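You operate a simulated robot arm through the tools that you are given. There is no shell and no other tool. Be economical: measure what you need, move in short steps, check, and stop when the job is done.

The job below is to be done with a simulated robot arm. You get a single attempt, and the scene is never put back.

Task
Warm the flat iron, then press the red, blue and green patches in turn.
Fine: warm it on the cream stone block alone; iron back on its stand; hand off its hot body. Set down upright: black flat iron.

It is judged by the outcome, as a careful person would: the job done as asked, and still so three seconds after it is handed in. It fails if anything else is knocked over, pushed out of place, dropped, spilled or broken.

Robot
A 7-joint arm with a two-finger parallel gripper, fixed in place. Base frame: the origin is at the foot of the arm, x ahead of it, y to its left, z up; the work surface is at about z = 746. Units: mm, degrees, N and s.
With the tool pointing down near the work surface it reaches from about 320 to 740 mm from the base axis. Its first joint turns from -115.0 to 115.0 degrees. Payload 3.91 kg.
Tool frame: the origin (TCP) lies between the finger pads and is the grasp point; the fingertips stand 30 mm ahead of it; z points along the fingers, y is the line along which they close. Largest opening 110 mm; finger width 20, thickness 10; the body of the gripper, 48 by 112 mm, starts 55 mm behind the TCP.
Orientation is that of the tool frame in the base frame, as a unit quaternion [x, y, z, w]. With the fingers straight down and closing along the base's y, the tool's x points along the base's -x, its y along +y and its z along -z.

Tools
- The arm moves only by the tool drive_tool. Its argument "deltas" is a list of rows, each an object of numbers (a shift or turn left out is 0, a gripper value left out holds the last): "dx", "dy", "dz": the shift along the base's x, y, z in units of 40 mm (1.0 is 40 mm); "rx", "ry", "rz": the turn, a rotation vector about the base's x, y, z in units of 5 degrees (1.0 is 5 degrees); "fingers": the gripper command, from -1 (fully open) to 1 (shut), values between in proportion. In form: [{"dx": .., "dy": .., "dz": .., "rx": .., "ry": .., "rz": .., "fingers": ..}, ...]. A call has 1 to 10 rows; each row shifts and turns the commanded pose from where the row before left it. A call with a number of a shift or a turn outside -1 to 1 is refused whole. Each row takes 0.2 s and may step no farther than 50 mm and 8.6 degrees from the row before; otherwise, or with a gripper value out of range, the whole call is refused. Where a pose cannot be reached the arm comes as near as it can. A force on the tool above 40 N (or 10 N above the force at the start of the call, whichever is more), or a blocked arm, ends the call early, and 0.2 s more pass. Each finger travels about 108 mm/s and halts on what it meets, pressing with about 32 N; the grip force reading is that of the motor and also rises with nothing between the fingers. The clock runs only during rows and for 0.2 s after the last one: add rows that do not move to give the fingers time. It gives the time, the measured TCP pose, the force on the tool (base axes), the opening and the grip force at its end, in the units of the frame above (readings bear some noise), with the torque about the TCP (base axes, N m) and any sound that the robot's microphone picked up.
- Cameras (640 x 400 px; columns grow to the right, rows downward): "scene" is fixed at [386.4, -505.4, 1383.1]; the picture's right is [0.84, -0.54, 0.00], its down [-0.38, -0.58, -0.72] and it looks along [0.39, 0.61, -0.69] (base axes); focal length 322 px, centre (320, 200). "wrist" rides on the gripper at [72, 17, -103] in the tool frame; the picture's right is [-0.23, 0.97, 0.00], its down [-0.76, -0.18, -0.62] and it looks along [-0.61, -0.14, 0.78] (tool axes); focal length 222 px, centre (320, 200).
- snapshot(camera): a new picture of that camera. The clock stands still meanwhile.
- move_column(by): slides the trunk up (or, below 0, down) by that many mm; the arm rides with it, the base frame stays. It gives what a move gives, with no picture.
- measure_at(camera, pixels): for up to 12 pixels [column, row] of the newest picture of that camera ("zoom" is the newest enlarged one), the place [x, y, z] in the base frame of the surface seen there, good to about 3 mm, but the place of the scene camera against the robot may be out by one fixed shift of up to 25 mm in any direction. The clock stands still meanwhile.
- close_up(camera, box): a new picture of the part [left, top, right, bottom] of that camera's present view, enlarged. The clock stands still meanwhile.
- close_job(): hands the job in; it is judged then, once.

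Work in short steps. Measure before you move; look again where a grasp or a placing could have gone wrong, and mend it. You have 80 turns and 54 pictures in all, those below and enlarged ones among them. Open the gripper and draw the arm clear of the work before you hand the job in, unless the task says otherwise; then end with one line.

The tools are called as a command line: name --argument value ..., lists and objects as JSON in quotes. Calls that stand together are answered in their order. drive_tool: Moves the arm, as the interface text tells. Its arguments: {"type":"object","properties":{"deltas":{"type":"array"}},"required":["deltas"]} The other tools are called the same way: move_column (by) slides the trunk up or down; snapshot (camera) takes a picture; measure_at (camera, pixels) gives the place of the surface under pixels of a picture; close_up (camera, box) takes an enlarged picture of a part of a camera's view; close_job () hands the job in.

At the start:

```text
time: 0.0
position: [650.6, -48.8, 1067.5]
orientation: [0.0, 1.0, 0.0, 0.0]
contact_force: [-0.1, 0.4, 0.0]
ft_torque: [0.0, -0.02, -0.03]
grip_width: 109.9
finger_force: 0.0
trunk travel left (down, up): [-725.0, 265.0]
```

scene: 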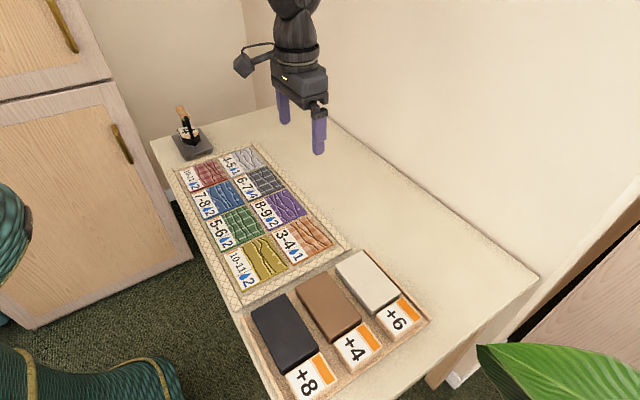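
wrist: 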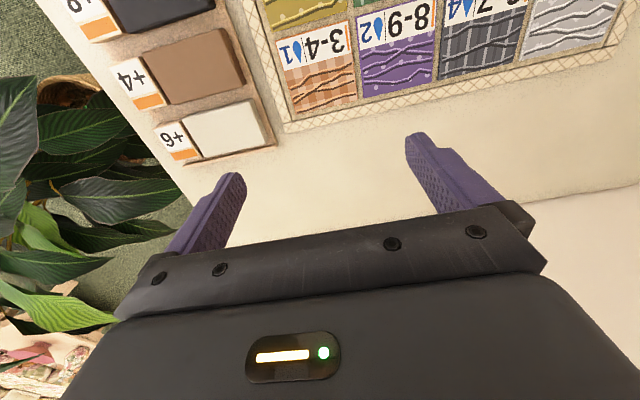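

The iron stands near (188,135) on its stand; patches have labels with ranges and drop counts. I take close-ups to read them.

close_up --camera "scene" --box '[140, 90, 240, 170]'

close_up --camera "scene" --box '[170, 140, 350, 300]'

close_up --camera "scene" --box '[240, 240, 440, 400]'

```text
5.00 times, centred on (190, 130) of scene
```

zoom: 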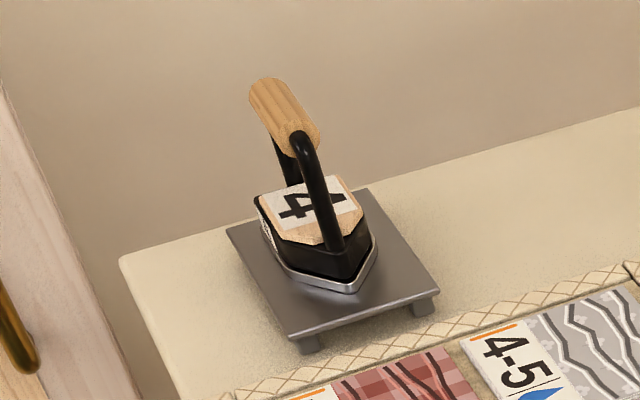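

```text
2.50 times, centred on (260, 220) of scene
```

zoom: 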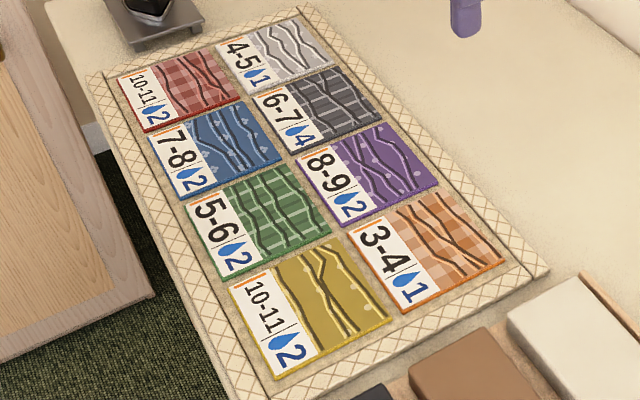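

```text
2.50 times, centred on (340, 320) of scene
```

zoom: 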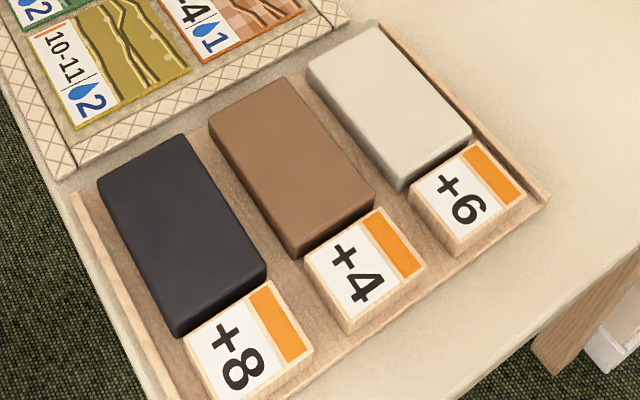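

The label on the iron reads 4 (4+6=10, then 10-11, 7-8, 5-6 with 2 drop each fits). I look closer at the iron's side text and measure its parts.

close_up --camera "scene" --box '[170, 100, 210, 160]'

close_up --camera "scene" --box '[140, 90, 240, 170]'

measure_at --camera "zoom" --pixels '[[262, 92], [303, 135], [285, 112], [354, 288], [375, 250], [265, 215], [330, 240], [238, 235], [292, 335], [438, 295], [350, 150], [280, 290]]'

measure_at --camera "scene" --pixels '[[212, 173], [226, 196], [241, 224], [368, 280], [337, 263], [377, 309], [398, 292], [357, 252], [183, 168], [242, 300], [348, 248], [330, 305]]'

```text
6.67 times, centred on (190, 130) of scene
```

zoom: 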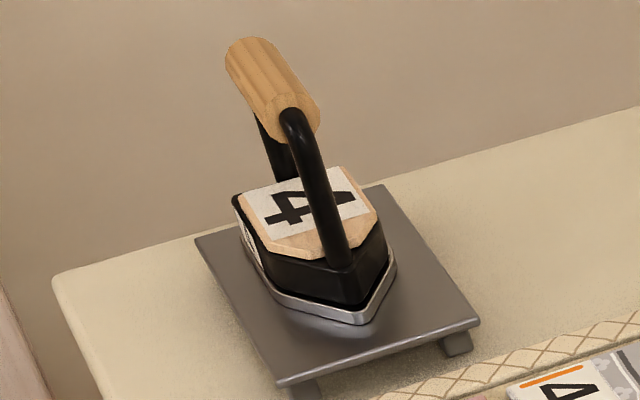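

```text
5.00 times, centred on (190, 130) of scene
```

zoom: 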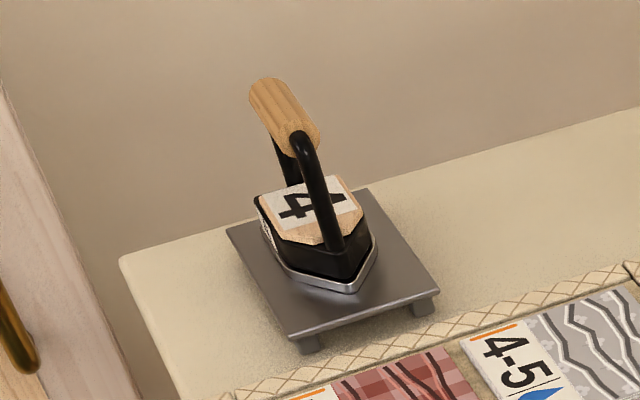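

```text
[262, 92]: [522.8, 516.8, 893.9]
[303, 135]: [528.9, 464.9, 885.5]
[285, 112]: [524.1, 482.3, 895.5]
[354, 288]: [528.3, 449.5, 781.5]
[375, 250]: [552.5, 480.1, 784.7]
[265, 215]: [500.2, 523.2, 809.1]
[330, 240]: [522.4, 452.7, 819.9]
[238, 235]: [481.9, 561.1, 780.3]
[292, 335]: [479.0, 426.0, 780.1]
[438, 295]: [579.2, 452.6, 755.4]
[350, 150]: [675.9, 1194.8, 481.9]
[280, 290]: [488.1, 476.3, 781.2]
```

```text
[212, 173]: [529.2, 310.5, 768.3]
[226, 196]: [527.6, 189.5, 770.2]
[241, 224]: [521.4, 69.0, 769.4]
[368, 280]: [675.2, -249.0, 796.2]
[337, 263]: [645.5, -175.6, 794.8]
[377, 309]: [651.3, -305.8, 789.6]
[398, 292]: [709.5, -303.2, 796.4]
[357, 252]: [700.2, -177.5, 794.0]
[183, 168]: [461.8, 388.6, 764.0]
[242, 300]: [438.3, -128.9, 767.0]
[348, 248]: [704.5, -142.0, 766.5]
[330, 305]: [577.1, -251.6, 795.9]
```

The wrist camera has no fixed shift, so I measure common points with it to calibrate: cream block (225,128) and brown block (193,65), table, grey patches.

measure_at --camera "wrist" --pixels '[[225, 128], [185, 116], [250, 101], [265, 146], [205, 157], [350, 150], [193, 65], [399, 75], [350, 102], [295, 115], [285, 62], [268, 147]]'

close_up --camera "scene" --box '[320, 230, 440, 350]'

measure_at --camera "zoom" --pixels '[[180, 115], [270, 120], [400, 290], [230, 300], [110, 150], [250, 200], [460, 100], [350, 400]]'

```text
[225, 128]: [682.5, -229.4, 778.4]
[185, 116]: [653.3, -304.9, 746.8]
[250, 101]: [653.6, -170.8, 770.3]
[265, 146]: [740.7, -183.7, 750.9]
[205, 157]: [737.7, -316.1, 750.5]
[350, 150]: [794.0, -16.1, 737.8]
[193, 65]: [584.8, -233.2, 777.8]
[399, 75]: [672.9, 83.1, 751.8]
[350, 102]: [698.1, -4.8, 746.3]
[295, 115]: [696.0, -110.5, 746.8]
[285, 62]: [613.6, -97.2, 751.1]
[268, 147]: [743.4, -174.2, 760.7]
```

```text
3.33 times, centred on (380, 290) of scene
```

zoom: 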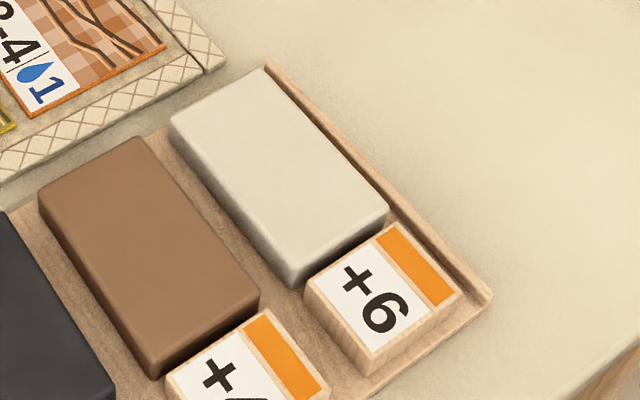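

```text
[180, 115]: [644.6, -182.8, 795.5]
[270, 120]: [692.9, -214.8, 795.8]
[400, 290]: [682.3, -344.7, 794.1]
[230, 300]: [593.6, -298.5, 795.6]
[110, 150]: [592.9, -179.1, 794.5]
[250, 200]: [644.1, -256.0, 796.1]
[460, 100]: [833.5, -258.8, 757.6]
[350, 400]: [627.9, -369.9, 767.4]
```

Scene z reads ~18 high versus wrist. I rotate the tool +90° about z while moving high toward the iron, so the wrist camera looks at it.

drive_tool --deltas '[{"dx": -0.17, "dy": 0.52, "rz": 1}, {"dx": -0.17, "dy": 0.52, "rz": 1}, {"dx": -0.17, "dy": 0.52, "rz": 1}, {"dx": -0.17, "dy": 0.52, "rz": 1}, {"dx": -0.17, "dy": 0.52, "rz": 1}, {"dx": -0.17, "dy": 0.52, "rz": 1}, {"dx": -0.17, "dy": 0.52, "rz": 1}, {"dx": -0.17, "dy": 0.52, "rz": 1}, {"dx": -0.17, "dy": 0.52, "rz": 1}]'

drive_tool --deltas '[{"dx": -0.17, "dy": 0.52, "rz": 1}, {"dx": -0.17, "dy": 0.52, "rz": 1}, {"dx": -0.17, "dy": 0.52, "rz": 1}, {"dx": -0.17, "dy": 0.52, "rz": 1}, {"dx": -0.17, "dy": 0.52, "rz": 1}, {"dx": -0.17, "dy": 0.52, "rz": 1}, {"dx": -0.17, "dy": 0.52, "rz": 1}, {"dx": -0.17, "dy": 0.52, "rz": 1}, {"dx": -0.17, "dy": 0.52, "rz": 1}, {}]'

snapshot --camera "wrist"

```text
time: 2.0
position: [589.6, 140.0, 1065.4]
orientation: [-0.383, 0.924, 0.0, 0.0]
contact_force: [-0.3, -0.1, -0.4]
ft_torque: [-0.01, 0.0, 0.01]
grip_width: 110.0
finger_force: 0.1
trunk travel left (down, up): [-725.0, 265.0]
```

```text
time: 4.2
position: [528.2, 323.7, 1063.9]
orientation: [-0.707, 0.708, 0.0, 0.0]
contact_force: [-0.8, 0.3, -0.2]
ft_torque: [-0.01, 0.0, 0.02]
grip_width: 110.2
finger_force: 0.0
trunk travel left (down, up): [-725.0, 265.0]
```

```text
45 pictures are left
```

wrist: 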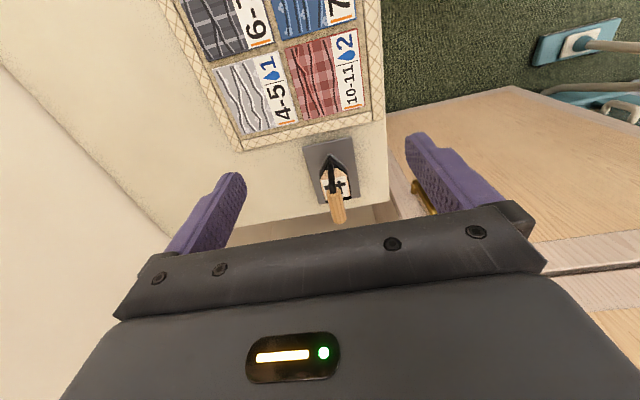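

The iron is visible at (335,185) with handle (337,207). I zoom in and measure it and the patches.

close_up --camera "wrist" --box '[290, 130, 390, 230]'

measure_at --camera "wrist" --pixels '[[305, 150], [352, 140], [358, 204], [287, 50], [327, 38], [347, 90], [316, 80], [300, 121], [358, 107], [338, 190], [337, 216], [250, 170]]'

```text
4.00 times, centred on (340, 180) of wrist
```

zoom: 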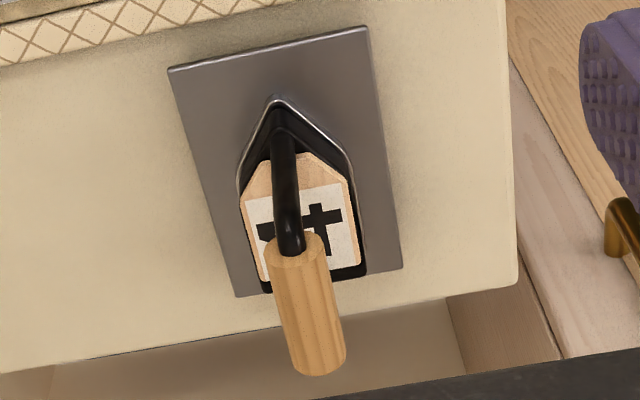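

```text
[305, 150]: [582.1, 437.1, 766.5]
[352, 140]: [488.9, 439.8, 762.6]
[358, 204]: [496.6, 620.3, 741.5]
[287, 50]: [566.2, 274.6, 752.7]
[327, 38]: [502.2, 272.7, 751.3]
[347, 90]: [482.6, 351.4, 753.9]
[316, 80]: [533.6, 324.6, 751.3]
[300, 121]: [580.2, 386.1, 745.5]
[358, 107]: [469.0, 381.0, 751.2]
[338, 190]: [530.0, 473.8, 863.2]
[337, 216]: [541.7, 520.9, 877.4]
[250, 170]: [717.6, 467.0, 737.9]
```

I measure the handle ridge and sole outline in the enlarged picture.

measure_at --camera "zoom" --pixels '[[298, 262], [306, 300], [318, 350], [276, 101], [242, 185], [354, 180], [287, 190], [310, 163], [285, 330], [338, 320], [175, 72], [362, 35]]'

```text
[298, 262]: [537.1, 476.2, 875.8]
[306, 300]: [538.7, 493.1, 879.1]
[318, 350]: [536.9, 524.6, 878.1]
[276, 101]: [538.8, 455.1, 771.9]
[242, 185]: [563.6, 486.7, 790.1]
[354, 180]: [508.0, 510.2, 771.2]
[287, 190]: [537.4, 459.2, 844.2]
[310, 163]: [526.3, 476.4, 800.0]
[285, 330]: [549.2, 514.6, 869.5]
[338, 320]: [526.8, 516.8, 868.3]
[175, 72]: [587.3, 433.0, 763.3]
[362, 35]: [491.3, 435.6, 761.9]
```

Handle axis is x≈538, y 472–528, top z≈878. I move above it at a clear height, then check.

drive_tool --deltas '[{"dx": 0.06, "dy": 0.9}, {"dx": 0.06, "dy": 0.9}, {"dx": 0.06, "dy": 0.9}, {"dx": 0.06, "dy": 0.9}, {"dy": 0.75}, {"dz": -0.8}, {"dz": -0.8}, {}]'

snapshot --camera "wrist"

```text
time: 6.0
position: [535.7, 500.2, 1001.4]
orientation: [-0.707, 0.708, 0.0, 0.0]
contact_force: [-0.7, -0.8, -0.6]
ft_torque: [0.02, -0.01, 0.01]
grip_width: 109.8
finger_force: 0.0
trunk travel left (down, up): [-725.0, 265.0]
```

```text
43 pictures are left
```

wrist: 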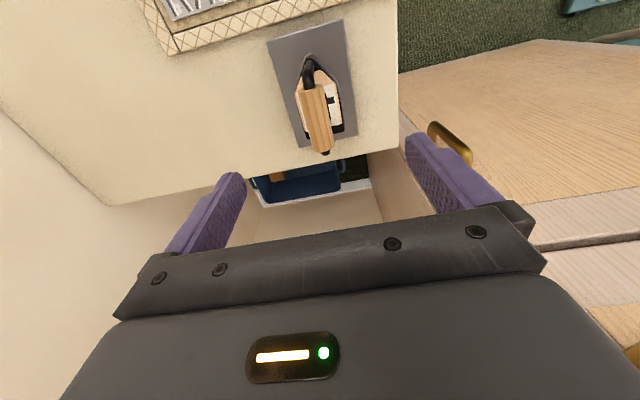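

The handle shows at (315,118), a bit tilted in view; I measure the handle ridge and sides to check center and yaw.

measure_at --camera "wrist" --pixels '[[310, 92], [314, 118], [320, 147], [304, 120], [326, 118], [309, 72], [308, 57], [298, 146], [357, 136], [343, 20], [270, 42], [341, 100]]'

```text
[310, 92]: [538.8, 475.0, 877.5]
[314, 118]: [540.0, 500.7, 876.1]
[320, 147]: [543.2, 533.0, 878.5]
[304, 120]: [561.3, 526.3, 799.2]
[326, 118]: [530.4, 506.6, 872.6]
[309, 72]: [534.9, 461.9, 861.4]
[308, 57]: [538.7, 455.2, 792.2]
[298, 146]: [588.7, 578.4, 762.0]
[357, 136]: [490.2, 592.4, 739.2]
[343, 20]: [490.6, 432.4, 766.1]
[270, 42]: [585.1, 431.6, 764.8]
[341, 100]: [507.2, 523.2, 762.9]
```

Handle center is about (540,502), axis z≈865. I descend to z≈863 with open fingers (tips at 833, body top at 800).

drive_tool --deltas '[{"dx": 0.09, "dy": 0.04, "dz": -0.7}, {"dz": -0.7}, {"dz": -0.7}, {"dz": -0.7}, {"dz": -0.6}, {}]'

snapshot --camera "wrist"

```text
time: 7.4
position: [542.1, 499.5, 868.1]
orientation: [-0.707, 0.707, 0.0, 0.001]
contact_force: [0.6, -0.5, 0.1]
ft_torque: [-0.05, 0.01, -0.02]
grip_width: 110.2
finger_force: 0.0
trunk travel left (down, up): [-725.0, 265.0]
```

```text
42 pictures are left
```

wrist: 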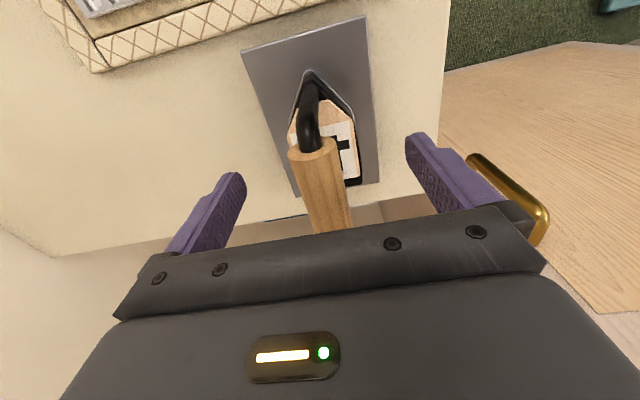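

Handle lies between the fingers. I lower 4 mm and close, with idle rows for the fingers.

drive_tool --deltas '[{"dz": -0.1, "dx": -0.04}, {"fingers": -0.3}, {"fingers": 0.3}, {"fingers": 1}, {"fingers": 1}, {"fingers": 1}, {"fingers": 1}]'

```text
time: 9.0
position: [539.7, 500.3, 864.4]
orientation: [-0.707, 0.707, 0.0, 0.0]
contact_force: [1.3, 0.5, 1.0]
ft_torque: [-0.07, 0.0, -0.01]
grip_width: 25.3
finger_force: 32.2
trunk travel left (down, up): [-725.0, 265.0]
```

Gripped at 25.3 mm. I lift gently by 20 mm then 80 more, and look.

drive_tool --deltas '[{"dz": 0.25}, {"dz": 0.25}, {"dz": 0.5}, {"dz": 0.5}, {"dz": 0.5}, {}]'

snapshot --camera "wrist"

close_up --camera "scene" --box '[140, 70, 260, 170]'

```text
time: 10.4
position: [540.0, 502.3, 942.7]
orientation: [0.707, -0.707, 0.0, 0.003]
contact_force: [-0.3, 0.2, -6.1]
ft_torque: [-0.06, -0.03, -0.03]
grip_width: 25.6
finger_force: 31.7
trunk travel left (down, up): [-725.0, 265.0]
```

```text
41 pictures are left
```

wrist: 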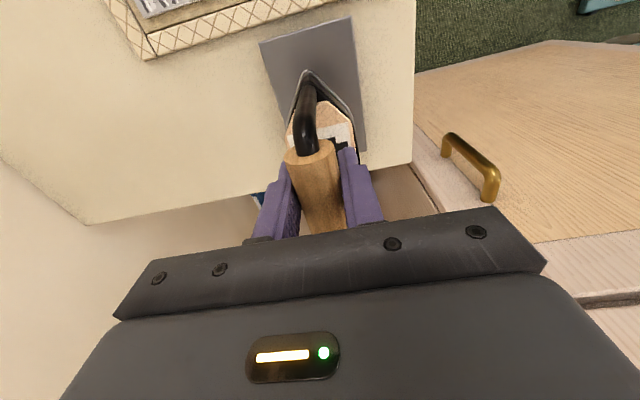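

```text
4.00 times, centred on (200, 120) of scene
```

zoom: 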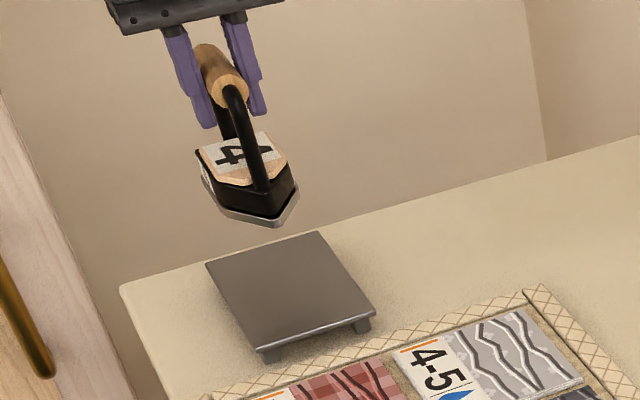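

The iron hangs level, sole ≈101 mm below the TCP; weight ≈6 N. I carry it high to near the cream block (≈(685,-240)), in two steps.

drive_tool --deltas '[{"dy": -0.5, "dz": 0.4}, {"dx": 0.1, "dy": -0.8, "dz": 0.4}, {"dx": 0.1, "dy": -0.9}, {"dx": 0.1, "dy": -0.9}, {"dx": 0.1, "dy": -0.9}, {"dx": 0.1, "dy": -0.9}, {"dx": 0.1, "dy": -0.9}, {"dx": 0.1, "dy": -0.9}, {"dx": 0.1, "dy": -0.9}, {"dx": 0.1, "dy": -0.9}]'

drive_tool --deltas '[{"dx": 0.2, "dy": -0.9}, {"dx": 0.2, "dy": -0.9}, {"dx": 0.2, "dy": -0.9}, {"dx": 0.2, "dy": -0.9}, {"dx": 0.2, "dy": -0.9}, {"dx": 0.2, "dy": -0.9}, {"dx": 0.2, "dy": -0.6}, {}]'

snapshot --camera "wrist"

```text
time: 12.6
position: [577.1, 157.5, 974.0]
orientation: [-0.707, 0.707, 0.001, -0.001]
contact_force: [0.9, -0.4, -7.3]
ft_torque: [-0.06, 0.0, 0.0]
grip_width: 25.5
finger_force: 31.9
trunk travel left (down, up): [-725.0, 265.0]
```

```text
time: 14.4
position: [633.5, -80.0, 975.1]
orientation: [-0.707, 0.708, -0.001, 0.0]
contact_force: [-0.6, -0.6, -6.5]
ft_torque: [-0.06, 0.0, 0.01]
grip_width: 25.3
finger_force: 32.2
trunk travel left (down, up): [-725.0, 265.0]
```

```text
39 pictures are left
```

wrist: 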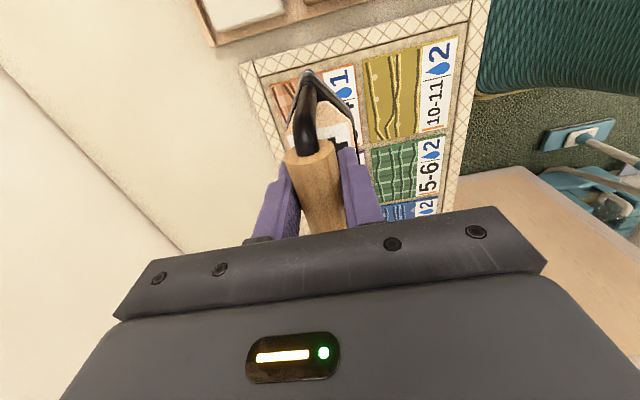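

I measure the green and yellow patch corners here, then step nearer the cream block.

measure_at --camera "wrist" --pixels '[[374, 151], [416, 141], [442, 137], [437, 188], [413, 195], [380, 201], [382, 209], [430, 197], [421, 132], [369, 144], [410, 215], [395, 170]]'

drive_tool --deltas '[{"dx": 0.3, "dy": -0.6}, {"dx": 0.3, "dy": -0.6}, {"dx": 0.3, "dy": -0.6}, {"dx": 0.1, "dy": -0.4}, {}]'

snapshot --camera "wrist"

```text
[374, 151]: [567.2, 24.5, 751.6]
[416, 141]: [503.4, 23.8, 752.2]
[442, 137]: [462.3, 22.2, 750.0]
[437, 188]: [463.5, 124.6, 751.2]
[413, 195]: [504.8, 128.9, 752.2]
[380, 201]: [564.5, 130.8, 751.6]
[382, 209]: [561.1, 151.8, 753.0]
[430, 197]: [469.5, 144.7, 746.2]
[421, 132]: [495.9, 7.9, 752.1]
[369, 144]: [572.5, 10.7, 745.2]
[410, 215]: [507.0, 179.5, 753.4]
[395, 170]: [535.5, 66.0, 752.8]
```

```text
time: 15.6
position: [670.9, -166.6, 974.7]
orientation: [0.707, -0.707, -0.001, 0.001]
contact_force: [-0.5, 0.7, -6.2]
ft_torque: [-0.12, -0.02, 0.02]
grip_width: 25.5
finger_force: 32.1
trunk travel left (down, up): [-725.0, 265.0]
```

```text
38 pictures are left
```

wrist: 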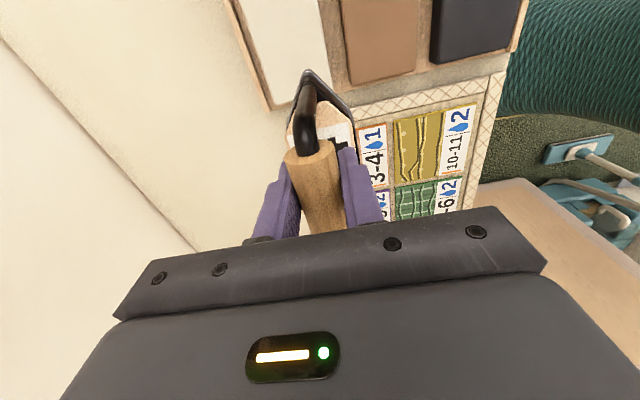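

Cream block's near end is visible: edges from (240,0)-(273,103) and (318,0)-(330,75). I measure these.

measure_at --camera "wrist" --pixels '[[246, 10], [258, 50], [272, 98], [280, 101], [296, 98], [315, 10], [323, 50], [345, 10], [349, 50], [355, 80], [243, 10], [285, 50]]'

close_up --camera "wrist" --box '[220, 0, 380, 120]'

```text
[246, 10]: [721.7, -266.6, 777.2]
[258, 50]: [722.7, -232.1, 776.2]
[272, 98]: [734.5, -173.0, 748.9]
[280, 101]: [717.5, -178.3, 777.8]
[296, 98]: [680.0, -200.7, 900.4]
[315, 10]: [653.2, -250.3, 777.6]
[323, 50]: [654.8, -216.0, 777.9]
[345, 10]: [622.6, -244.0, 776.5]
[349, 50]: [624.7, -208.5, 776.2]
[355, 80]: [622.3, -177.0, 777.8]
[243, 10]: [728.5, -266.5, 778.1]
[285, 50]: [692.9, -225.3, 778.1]
```

```text
3.33 times, centred on (300, 60) of wrist
```

zoom: 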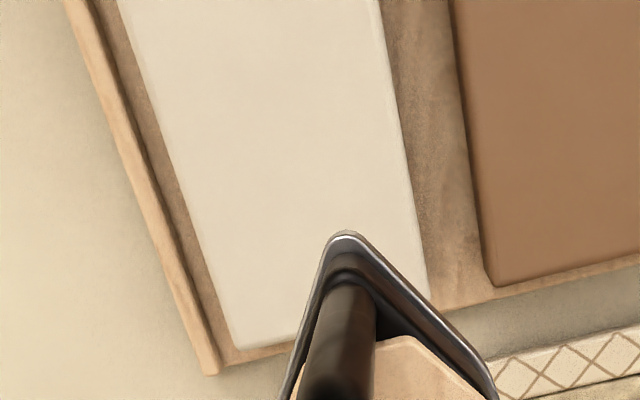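

Cream top: x≈650–727, y≈-177 to -300, z≈778; centre ≈(687,-238). I move above it, then descend to just above contact (TCP contact expected ≈879).

drive_tool --deltas '[{"dx": 0.2, "dy": -0.6}, {"dx": 0.2, "dy": -0.6}, {"dy": -0.6}, {}]'

drive_tool --deltas '[{"dz": -0.6}, {"dz": -0.6}, {"dz": -0.5}, {"dz": -0.3}, {}]'

snapshot --camera "scene"

snapshot --camera "wrist"

```text
time: 16.6
position: [689.3, -237.3, 973.7]
orientation: [0.707, -0.707, -0.001, 0.0]
contact_force: [-0.9, -1.0, -4.9]
ft_torque: [-0.06, 0.03, 0.03]
grip_width: 25.5
finger_force: 31.9
trunk travel left (down, up): [-725.0, 265.0]
```

```text
time: 17.8
position: [689.4, -238.6, 893.8]
orientation: [-0.707, 0.707, 0.0, 0.0]
contact_force: [-0.5, 0.0, -6.2]
ft_torque: [-0.09, 0.02, -0.01]
grip_width: 25.5
finger_force: 32.5
trunk travel left (down, up): [-725.0, 265.0]
```

```text
36 pictures are left
```

scene: 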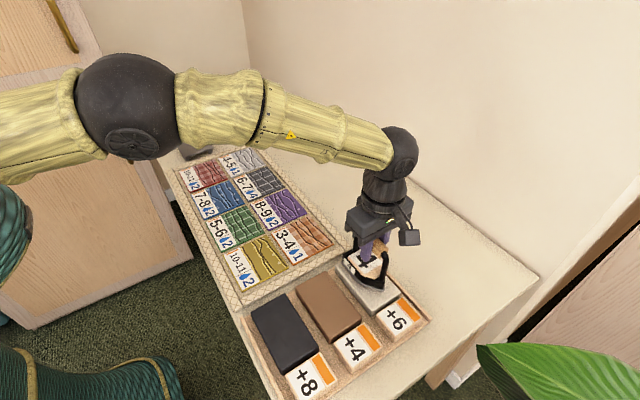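

```text
35 pictures are left
```

wrist: 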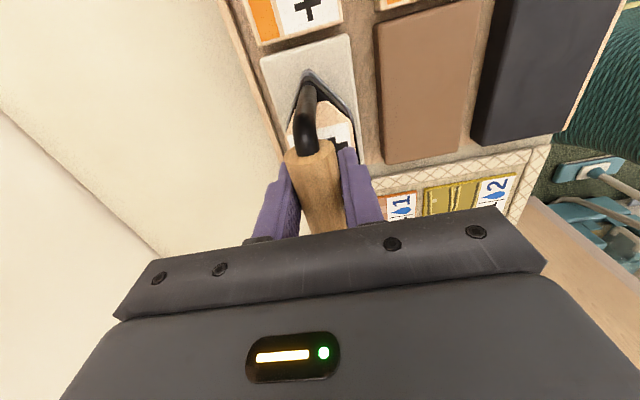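

Iron sits centred over the cream block, ~14 mm above it. I descend slowly to contact and press lightly.

drive_tool --deltas '[{"dz": -0.1}, {"dz": -0.1}, {"dz": -0.08}, {"dz": -0.05}, {}]'

```text
time: 19.0
position: [688.5, -240.4, 881.2]
orientation: [0.707, -0.707, 0.0, 0.0]
contact_force: [-0.6, -0.3, -5.2]
ft_torque: [-0.07, -0.02, 0.03]
grip_width: 25.7
finger_force: 32.5
trunk travel left (down, up): [-725.0, 265.0]
```

No contact yet (-5.2 N); I go down in 1 mm steps.

drive_tool --deltas '[{"dz": -0.03}, {"dz": -0.03}, {"dz": -0.03}, {}]'

```text
time: 20.0
position: [688.0, -239.8, 878.3]
orientation: [0.707, -0.707, 0.0, 0.001]
contact_force: [0.4, -0.1, -0.7]
ft_torque: [0.23, 0.08, -0.06]
grip_width: 25.7
finger_force: 32.1
trunk travel left (down, up): [-725.0, 265.0]
```

Contact begins (force up to -0.7). I press ~1.5 mm more and hold about a second.

drive_tool --deltas '[{"dz": -0.03}, {"dz": -0.02}, {}, {}, {}, {}, {}]'

close_up --camera "wrist" --box '[240, 20, 400, 180]'

close_up --camera "scene" --box '[330, 220, 430, 320]'

```text
time: 21.6
position: [687.3, -240.3, 878.0]
orientation: [0.707, -0.707, 0.002, 0.0]
contact_force: [9.4, -4.3, 19.6]
ft_torque: [0.2, -0.12, -0.09]
grip_width: 25.8
finger_force: 32.1
trunk travel left (down, up): [-725.0, 265.0]
```

```text
2.50 times, centred on (320, 100) of wrist
```

zoom: 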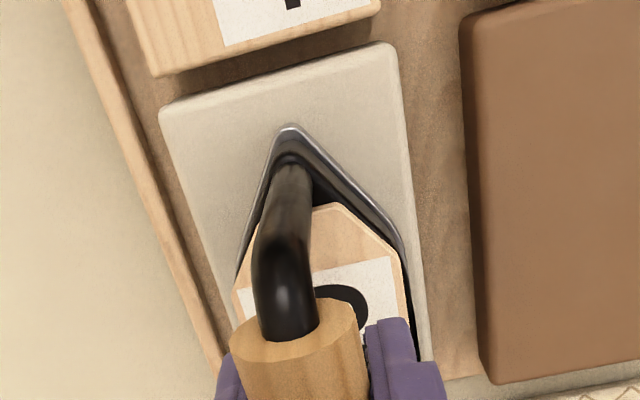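

```text
4.00 times, centred on (380, 270) of scene
```

zoom: 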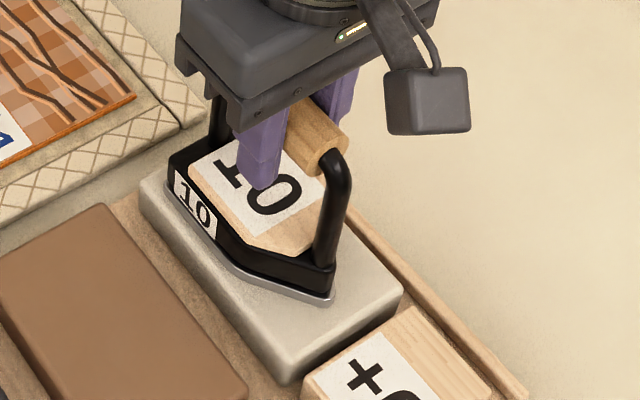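

The iron's live label now reads 10. I lift straight up and carry it to where the wrist camera can see red and blue.

drive_tool --deltas '[{"dz": 0.3}, {"dz": 0.8}, {"dz": 0.8}, {"dz": 0.5}, {"dx": -0.2, "dy": 0.5}, {"dx": -0.32, "dy": 0.85}, {"dx": -0.32, "dy": 0.85}, {"dx": -0.32, "dy": 0.85}, {"dx": -0.32, "dy": 0.85}, {"dx": -0.32, "dy": 0.85}]'

drive_tool --deltas '[{"dx": -0.32, "dy": 0.85}, {"dx": -0.32, "dy": 0.85}, {"dx": -0.32, "dy": 0.85}, {"dx": -0.32, "dy": 0.85}, {"dx": -0.32, "dy": 0.85}, {"dx": -0.32, "dy": 0.85}, {"dx": -0.2, "dy": 0.5}, {}]'

snapshot --camera "wrist"

```text
time: 23.8
position: [616.6, -48.9, 971.9]
orientation: [-0.707, 0.707, 0.001, 0.0]
contact_force: [-0.9, 0.4, -5.4]
ft_torque: [-0.09, 0.01, -0.03]
grip_width: 25.2
finger_force: 31.8
trunk travel left (down, up): [-725.0, 265.0]
```

```text
time: 25.6
position: [532.1, 175.5, 971.3]
orientation: [0.707, -0.707, 0.0, 0.0]
contact_force: [0.0, 0.3, -5.5]
ft_torque: [-0.07, -0.06, -0.02]
grip_width: 25.4
finger_force: 32.3
trunk travel left (down, up): [-725.0, 265.0]
```

```text
32 pictures are left
```

wrist: 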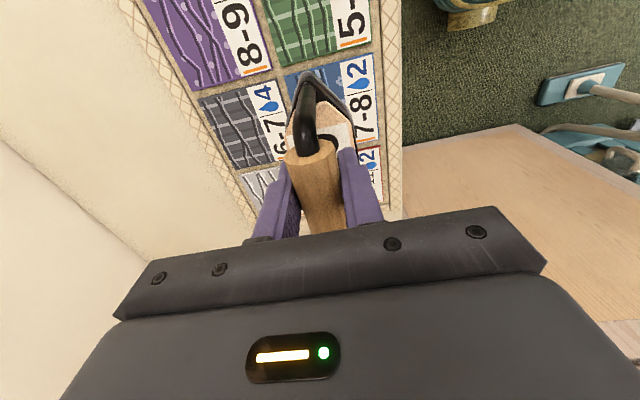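

Red fabric is x 502–566, y 273–380 from earlier data (centre (535,326)). I check the iron's fore/aft extent about the TCP with a scene close-up.

snapshot --camera "scene"

```text
31 pictures are left
```

scene: 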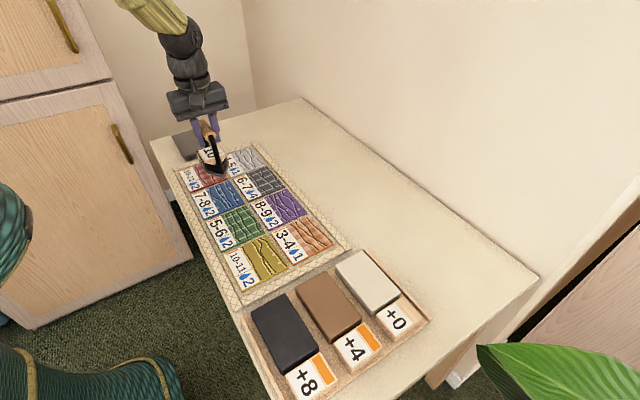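

close_up --camera "scene" --box '[180, 110, 250, 190]'

```text
5.00 times, centred on (215, 150) of scene
```

zoom: 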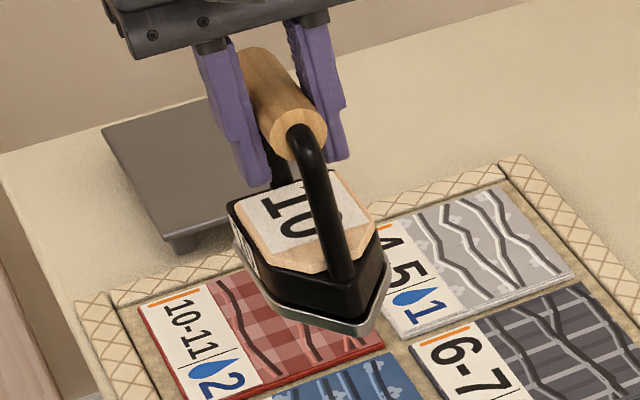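

The sole shows nose (365,332), left shoulder (272,303), rear-left (237,245). I measure these and the body points, plus red fabric corners.

measure_at --camera "zoom" --pixels '[[366, 330], [274, 304], [389, 270], [238, 246], [230, 205], [262, 160], [262, 395], [212, 288], [140, 307], [180, 392], [382, 348], [300, 130]]'

```text
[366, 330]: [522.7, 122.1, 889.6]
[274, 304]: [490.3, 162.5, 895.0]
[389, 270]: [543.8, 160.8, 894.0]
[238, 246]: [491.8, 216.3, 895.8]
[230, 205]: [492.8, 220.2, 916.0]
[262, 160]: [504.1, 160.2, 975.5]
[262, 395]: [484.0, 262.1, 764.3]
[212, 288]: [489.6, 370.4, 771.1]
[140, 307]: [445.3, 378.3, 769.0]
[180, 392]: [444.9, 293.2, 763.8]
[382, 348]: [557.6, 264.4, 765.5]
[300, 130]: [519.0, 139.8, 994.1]
```

Iron spans about ±47 mm in y and ±30 in x about the TCP. I move over red centre (534,325) and descend to ~6 mm above expected contact (TCP ≈852.5).

drive_tool --deltas '[{"dx": 0.05, "dy": 0.8}, {"dy": 0.9}, {"dy": 0.9}, {"dy": 0.8}, {"dy": 0.34}, {"dz": -0.8}, {"dz": -0.8}, {"dz": -0.7}, {"dz": -0.3}, {}]'

snapshot --camera "wrist"

close_up --camera "scene" --box '[160, 110, 260, 210]'

```text
time: 27.8
position: [532.8, 325.9, 866.9]
orientation: [-0.707, 0.707, 0.0, 0.0]
contact_force: [0.4, 0.0, -6.1]
ft_torque: [-0.1, 0.0, 0.01]
grip_width: 25.5
finger_force: 32.5
trunk travel left (down, up): [-725.0, 265.0]
```

```text
29 pictures are left
```

wrist: 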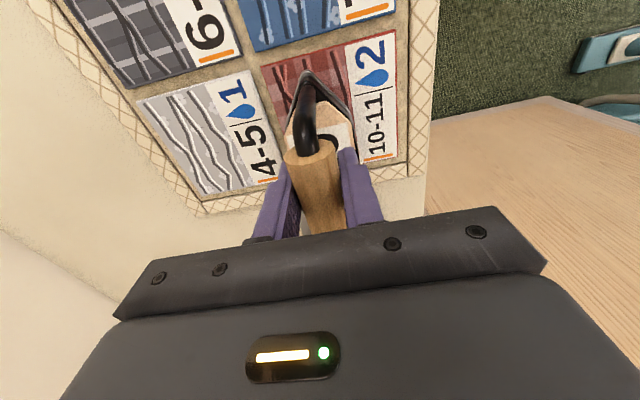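

```text
4.00 times, centred on (210, 160) of scene
```

zoom: 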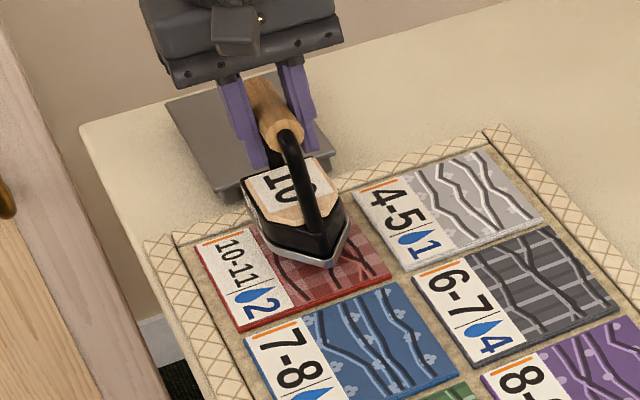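

I verify red fabric corners from the wrist picture: (262,68), (345,47).

measure_at --camera "wrist" --pixels '[[266, 72], [342, 49], [278, 115], [346, 100], [360, 158], [392, 155], [394, 33], [305, 72], [258, 50], [375, 18], [326, 25], [270, 178]]'

```text
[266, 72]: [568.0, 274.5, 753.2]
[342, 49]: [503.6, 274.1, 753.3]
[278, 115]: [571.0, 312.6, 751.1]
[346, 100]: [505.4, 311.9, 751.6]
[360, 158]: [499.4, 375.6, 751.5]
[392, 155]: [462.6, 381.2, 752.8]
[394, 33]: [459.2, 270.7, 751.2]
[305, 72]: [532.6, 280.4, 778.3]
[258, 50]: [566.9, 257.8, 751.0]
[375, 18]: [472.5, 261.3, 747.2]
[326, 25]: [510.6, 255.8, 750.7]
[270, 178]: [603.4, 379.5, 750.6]
```

Red fabric x 503–570, y 272–381; alignment is good with +3 mm in x. I descend slowly to contact.

drive_tool --deltas '[{"dx": 0.08, "dz": -0.1}, {"dz": -0.1}, {"dz": -0.06}, {"dz": -0.03}, {"dz": -0.03}, {}]'

```text
time: 29.2
position: [535.6, 325.8, 855.1]
orientation: [0.708, -0.707, 0.0, 0.0]
contact_force: [-0.4, 0.7, -6.2]
ft_torque: [-0.05, 0.02, 0.03]
grip_width: 25.7
finger_force: 31.9
trunk travel left (down, up): [-725.0, 265.0]
```

No contact yet; a few 1 mm steps more.

drive_tool --deltas '[{"dz": -0.03}, {"dz": -0.03}, {"dz": -0.02}, {}]'

```text
time: 30.2
position: [535.8, 326.2, 851.5]
orientation: [-0.707, 0.707, 0.0, 0.0]
contact_force: [-1.0, 0.1, -5.1]
ft_torque: [-0.08, 0.0, -0.01]
grip_width: 25.4
finger_force: 32.2
trunk travel left (down, up): [-725.0, 265.0]
```

drive_tool --deltas '[{"dz": -0.03}, {"dz": -0.02}, {}]'

```text
time: 31.0
position: [536.9, 325.6, 849.8]
orientation: [-0.707, 0.707, -0.001, 0.001]
contact_force: [-0.3, 1.4, 4.6]
ft_torque: [-0.06, 0.3, -0.02]
grip_width: 25.4
finger_force: 31.8
trunk travel left (down, up): [-725.0, 265.0]
```

Contact is made (+4.6 N, TCP ≈850). I press slightly more and hold, then look at the label.

drive_tool --deltas '[{"dz": -0.03}, {}, {}, {}, {}, {}]'

close_up --camera "scene" --box '[160, 110, 260, 210]'

```text
time: 32.4
position: [536.9, 325.3, 850.7]
orientation: [-0.707, 0.707, -0.001, 0.002]
contact_force: [7.9, 9.1, 20.3]
ft_torque: [0.53, -0.11, -0.09]
grip_width: 25.4
finger_force: 32.3
trunk travel left (down, up): [-725.0, 265.0]
```

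```text
4.00 times, centred on (210, 160) of scene
```

zoom: 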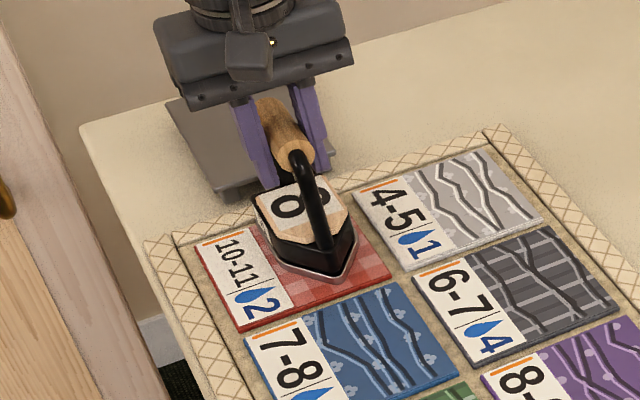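

Label now reads 8 and red is smooth. I lift 60 mm and move to blue centre (536,202), descending to just above it.

drive_tool --deltas '[{"dz": 0.3}, {"dz": 0.6}, {"dz": 0.6}, {"dy": -0.8}, {"dy": -0.9}, {"dy": -0.8}, {"dy": -0.6}, {"dz": -0.6}, {"dz": -0.5}, {}]'

snapshot --camera "wrist"

```text
time: 34.6
position: [536.0, 200.7, 862.0]
orientation: [-0.707, 0.707, 0.0, 0.0]
contact_force: [-0.1, -0.5, -6.5]
ft_torque: [-0.05, 0.0, -0.02]
grip_width: 25.7
finger_force: 32.4
trunk travel left (down, up): [-725.0, 265.0]
```

```text
26 pictures are left
```

wrist: 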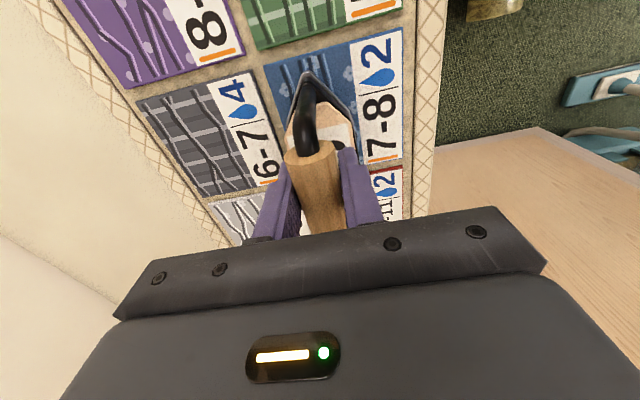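

I measure blue's visible fabric edges.

measure_at --camera "wrist" --pixels '[[267, 72], [346, 48], [270, 66], [280, 112], [348, 100], [365, 158]]'

```text
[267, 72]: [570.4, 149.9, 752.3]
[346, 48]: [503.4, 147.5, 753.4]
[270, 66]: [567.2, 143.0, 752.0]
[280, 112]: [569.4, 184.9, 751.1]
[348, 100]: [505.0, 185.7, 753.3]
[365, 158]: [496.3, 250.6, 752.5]
```

Blue fabric x 503–570, y 147–255, so I'm centred. Descend to contact at TCP ≈850.

drive_tool --deltas '[{"dz": -0.1}, {"dz": -0.08}, {"dz": -0.04}, {"dz": -0.03}, {"dz": -0.02}, {}]'

```text
time: 36.0
position: [536.5, 200.5, 852.9]
orientation: [-0.707, 0.707, 0.001, 0.0]
contact_force: [0.0, 0.1, -6.5]
ft_torque: [-0.11, 0.02, -0.01]
grip_width: 25.4
finger_force: 31.7
trunk travel left (down, up): [-725.0, 265.0]
```

drive_tool --deltas '[{"dz": -0.03}, {"dz": -0.03}, {"dz": -0.02}, {}]'

```text
time: 37.0
position: [534.9, 201.3, 850.1]
orientation: [-0.707, 0.707, 0.0, -0.001]
contact_force: [-0.5, -1.2, -0.1]
ft_torque: [-0.26, 0.17, -0.03]
grip_width: 25.4
finger_force: 31.8
trunk travel left (down, up): [-725.0, 265.0]
```

Contact begins; press 2 mm more and hold.

drive_tool --deltas '[{"dz": -0.03}, {"dz": -0.02}, {}, {}, {}, {}, {}]'

close_up --camera "scene" --box '[170, 120, 270, 220]'

```text
time: 38.6
position: [537.0, 200.9, 849.9]
orientation: [0.707, -0.707, 0.0, -0.002]
contact_force: [8.0, 0.2, 28.6]
ft_torque: [0.05, -0.05, 0.01]
grip_width: 25.8
finger_force: 31.6
trunk travel left (down, up): [-725.0, 265.0]
```

```text
4.00 times, centred on (220, 170) of scene
```

zoom: 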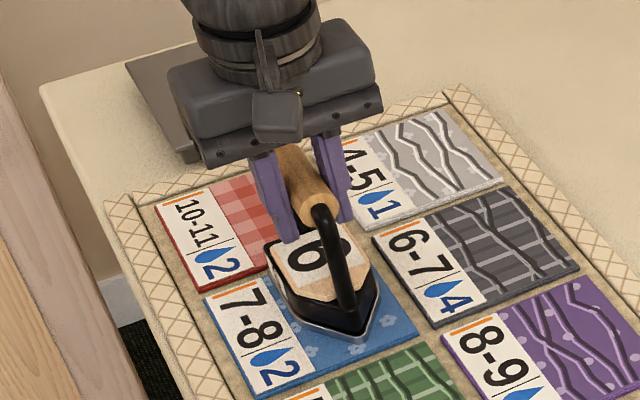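

Label reads 6, blue is smooth. Lift and move to green centre (536,78).

drive_tool --deltas '[{"dz": 0.3}, {"dz": 0.6}, {"dz": 0.6}, {"dy": -0.8}, {"dy": -0.9}, {"dy": -0.8}, {"dy": -0.58}, {"dz": -0.6}, {"dz": -0.5}, {}]'

snapshot --camera "wrist"

measure_at --camera "wrist" --pixels '[[267, 72], [346, 48], [270, 66], [280, 112], [348, 100], [365, 158]]'

```text
time: 40.8
position: [537.8, 77.5, 865.0]
orientation: [0.707, -0.707, -0.001, -0.001]
contact_force: [0.3, -0.7, -5.8]
ft_torque: [-0.1, -0.01, -0.02]
grip_width: 25.6
finger_force: 31.7
trunk travel left (down, up): [-725.0, 265.0]
```

```text
24 pictures are left
```

wrist: 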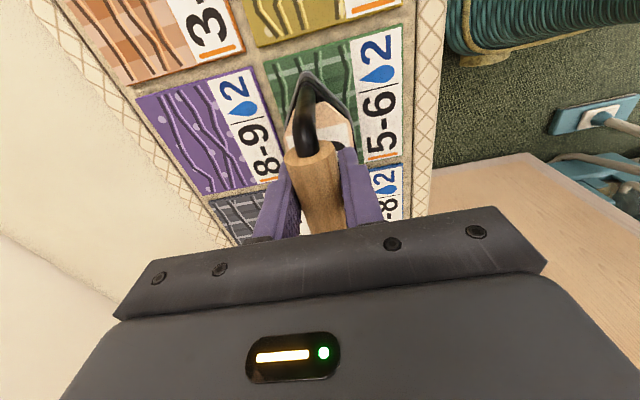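

```text
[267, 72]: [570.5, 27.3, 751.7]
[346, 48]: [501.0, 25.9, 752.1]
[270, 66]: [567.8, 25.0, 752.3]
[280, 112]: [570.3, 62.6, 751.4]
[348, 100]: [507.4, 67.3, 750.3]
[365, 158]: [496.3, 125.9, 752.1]
```

Centred over green. Descend to contact.

drive_tool --deltas '[{"dz": -0.1}, {"dz": -0.1}, {"dz": -0.06}, {"dz": -0.03}, {"dz": -0.03}, {}]'

drive_tool --deltas '[{"dz": -0.02}, {"dz": -0.02}, {}]'

```text
time: 42.2
position: [535.1, 78.3, 852.9]
orientation: [0.708, -0.706, 0.0, 0.001]
contact_force: [-0.6, 1.2, -5.6]
ft_torque: [-0.08, 0.02, 0.01]
grip_width: 25.9
finger_force: 31.8
trunk travel left (down, up): [-725.0, 265.0]
```

```text
time: 43.0
position: [536.7, 77.7, 850.3]
orientation: [0.707, -0.707, 0.0, 0.0]
contact_force: [-0.7, -0.6, -1.1]
ft_torque: [0.08, 0.19, 0.08]
grip_width: 25.7
finger_force: 32.1
trunk travel left (down, up): [-725.0, 265.0]
```

Contact begins; press and hold.

drive_tool --deltas '[{"dz": -0.03}, {"dz": -0.02}, {}, {}, {}, {}, {}]'

close_up --camera "scene" --box '[180, 150, 280, 250]'

```text
time: 44.6
position: [536.0, 77.9, 849.6]
orientation: [-0.707, 0.707, -0.001, 0.001]
contact_force: [9.5, 2.1, 28.0]
ft_torque: [0.05, -0.05, -0.05]
grip_width: 25.9
finger_force: 32.0
trunk travel left (down, up): [-725.0, 265.0]
```

```text
4.00 times, centred on (230, 200) of scene
```

zoom: 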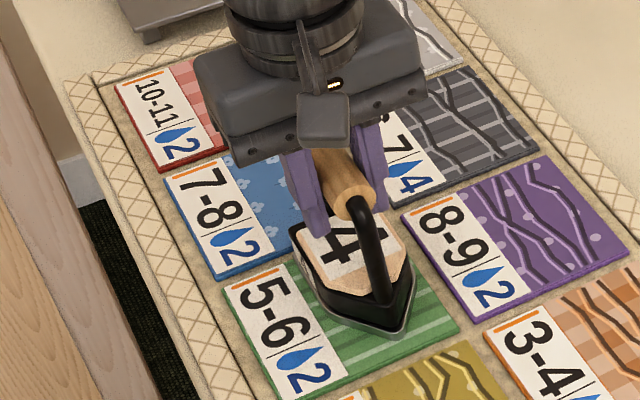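

Label 4, green smooth. Lift ~100 mm and carry back to above the stand (540,501).

drive_tool --deltas '[{"dz": 0.3}, {"dz": 0.7}, {"dz": 0.8}, {"dz": 0.7}, {"dx": 0.1, "dy": 0.5}, {"dy": 0.9}, {"dy": 0.9}, {"dy": 0.9}, {"dy": 0.9}, {"dy": 0.9}]'

drive_tool --deltas '[{"dy": 0.9}, {"dy": 0.9}, {"dy": 0.9}, {"dy": 0.9}, {"dy": 0.9}, {"dy": 0.7}, {"dy": 0.28}, {"dz": -0.8}, {"dz": -0.7}, {}]'

snapshot --camera "wrist"

close_up --camera "scene" --box '[140, 70, 260, 170]'

```text
time: 46.8
position: [537.4, 283.2, 947.2]
orientation: [0.707, -0.707, 0.001, 0.001]
contact_force: [-0.2, -0.7, -7.0]
ft_torque: [-0.1, 0.03, 0.01]
grip_width: 25.6
finger_force: 32.5
trunk travel left (down, up): [-725.0, 265.0]
```

```text
time: 49.0
position: [540.8, 494.0, 885.8]
orientation: [-0.707, 0.708, 0.0, 0.001]
contact_force: [0.4, -0.5, -6.0]
ft_torque: [-0.07, -0.03, -0.02]
grip_width: 25.7
finger_force: 32.3
trunk travel left (down, up): [-725.0, 265.0]
```

```text
22 pictures are left
```

wrist: 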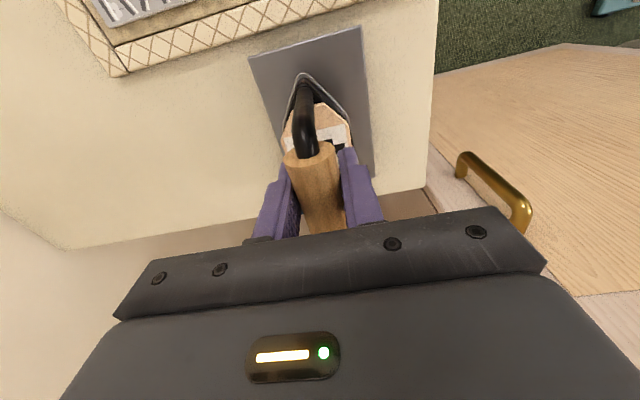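

```text
4.00 times, centred on (200, 120) of scene
```

zoom: 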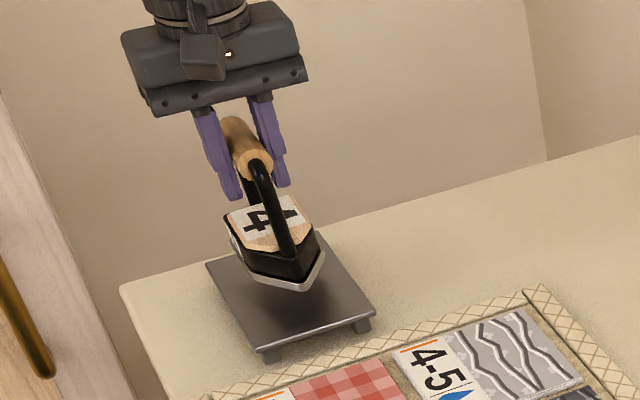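

Over the stand, 7 mm short in y. I correct and lower to near contact (≈863).

drive_tool --deltas '[{"dy": 0.17, "dx": -0.02}, {"dz": -0.2}, {"dz": -0.15}, {"dz": -0.08}, {"dz": -0.05}, {}]'

```text
time: 50.4
position: [538.9, 503.5, 869.1]
orientation: [0.707, -0.707, 0.0, 0.0]
contact_force: [0.3, 0.3, -6.4]
ft_torque: [-0.05, 0.03, 0.01]
grip_width: 25.6
finger_force: 31.8
trunk travel left (down, up): [-725.0, 265.0]
```

drive_tool --deltas '[{"dz": -0.06}, {"dz": -0.03}, {"dz": -0.03}, {}]'

drive_tool --deltas '[{"dz": -0.02}, {"dz": -0.02}, {}]'

```text
time: 51.4
position: [539.7, 504.1, 862.7]
orientation: [-0.707, 0.707, 0.0, -0.001]
contact_force: [0.1, -0.3, -7.3]
ft_torque: [-0.05, 0.0, 0.0]
grip_width: 25.3
finger_force: 31.9
trunk travel left (down, up): [-725.0, 265.0]
```

```text
time: 52.2
position: [539.9, 503.6, 864.1]
orientation: [0.707, -0.707, 0.0, -0.001]
contact_force: [1.5, 0.4, 1.7]
ft_torque: [0.06, 0.12, -0.03]
grip_width: 25.8
finger_force: 32.1
trunk travel left (down, up): [-725.0, 265.0]
```

The iron rests on the stand (+1.7 N). I open gently and wait.

drive_tool --deltas '[{"fingers": 0.3}, {"fingers": 0}, {"fingers": -0.5}, {"fingers": -1}, {"fingers": -1}, {}]'

drive_tool --deltas '[{"dz": 0.4}, {"dz": 0.8}, {"dz": 0.8}, {"dz": 0.8}, {"dz": 0.8}, {"dy": -0.8}, {"dy": -0.8}, {"dy": -0.8}, {"dy": -0.8}, {}]'

close_up --camera "scene" --box '[140, 70, 260, 170]'

snapshot --camera "scene"

```text
time: 53.6
position: [537.8, 503.8, 861.3]
orientation: [-0.707, 0.708, 0.0, 0.0]
contact_force: [-0.4, -0.1, -0.1]
ft_torque: [-0.01, 0.02, 0.01]
grip_width: 110.3
finger_force: 0.0
trunk travel left (down, up): [-725.0, 265.0]
```

```text
time: 55.8
position: [538.3, 377.2, 1003.9]
orientation: [-0.707, 0.707, 0.0, 0.0]
contact_force: [-0.3, 0.0, 0.3]
ft_torque: [-0.01, -0.01, 0.04]
grip_width: 110.0
finger_force: 0.1
trunk travel left (down, up): [-725.0, 265.0]
```

```text
4.00 times, centred on (200, 120) of scene
```

zoom: 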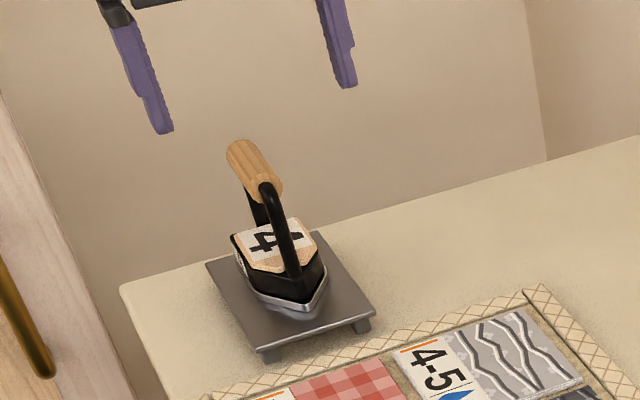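

```text
19 pictures are left
```

scene: 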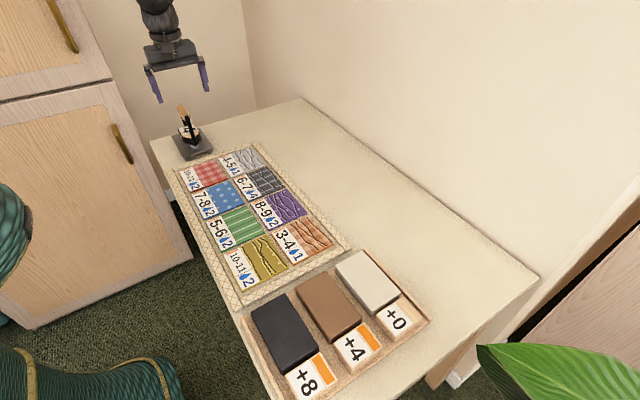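

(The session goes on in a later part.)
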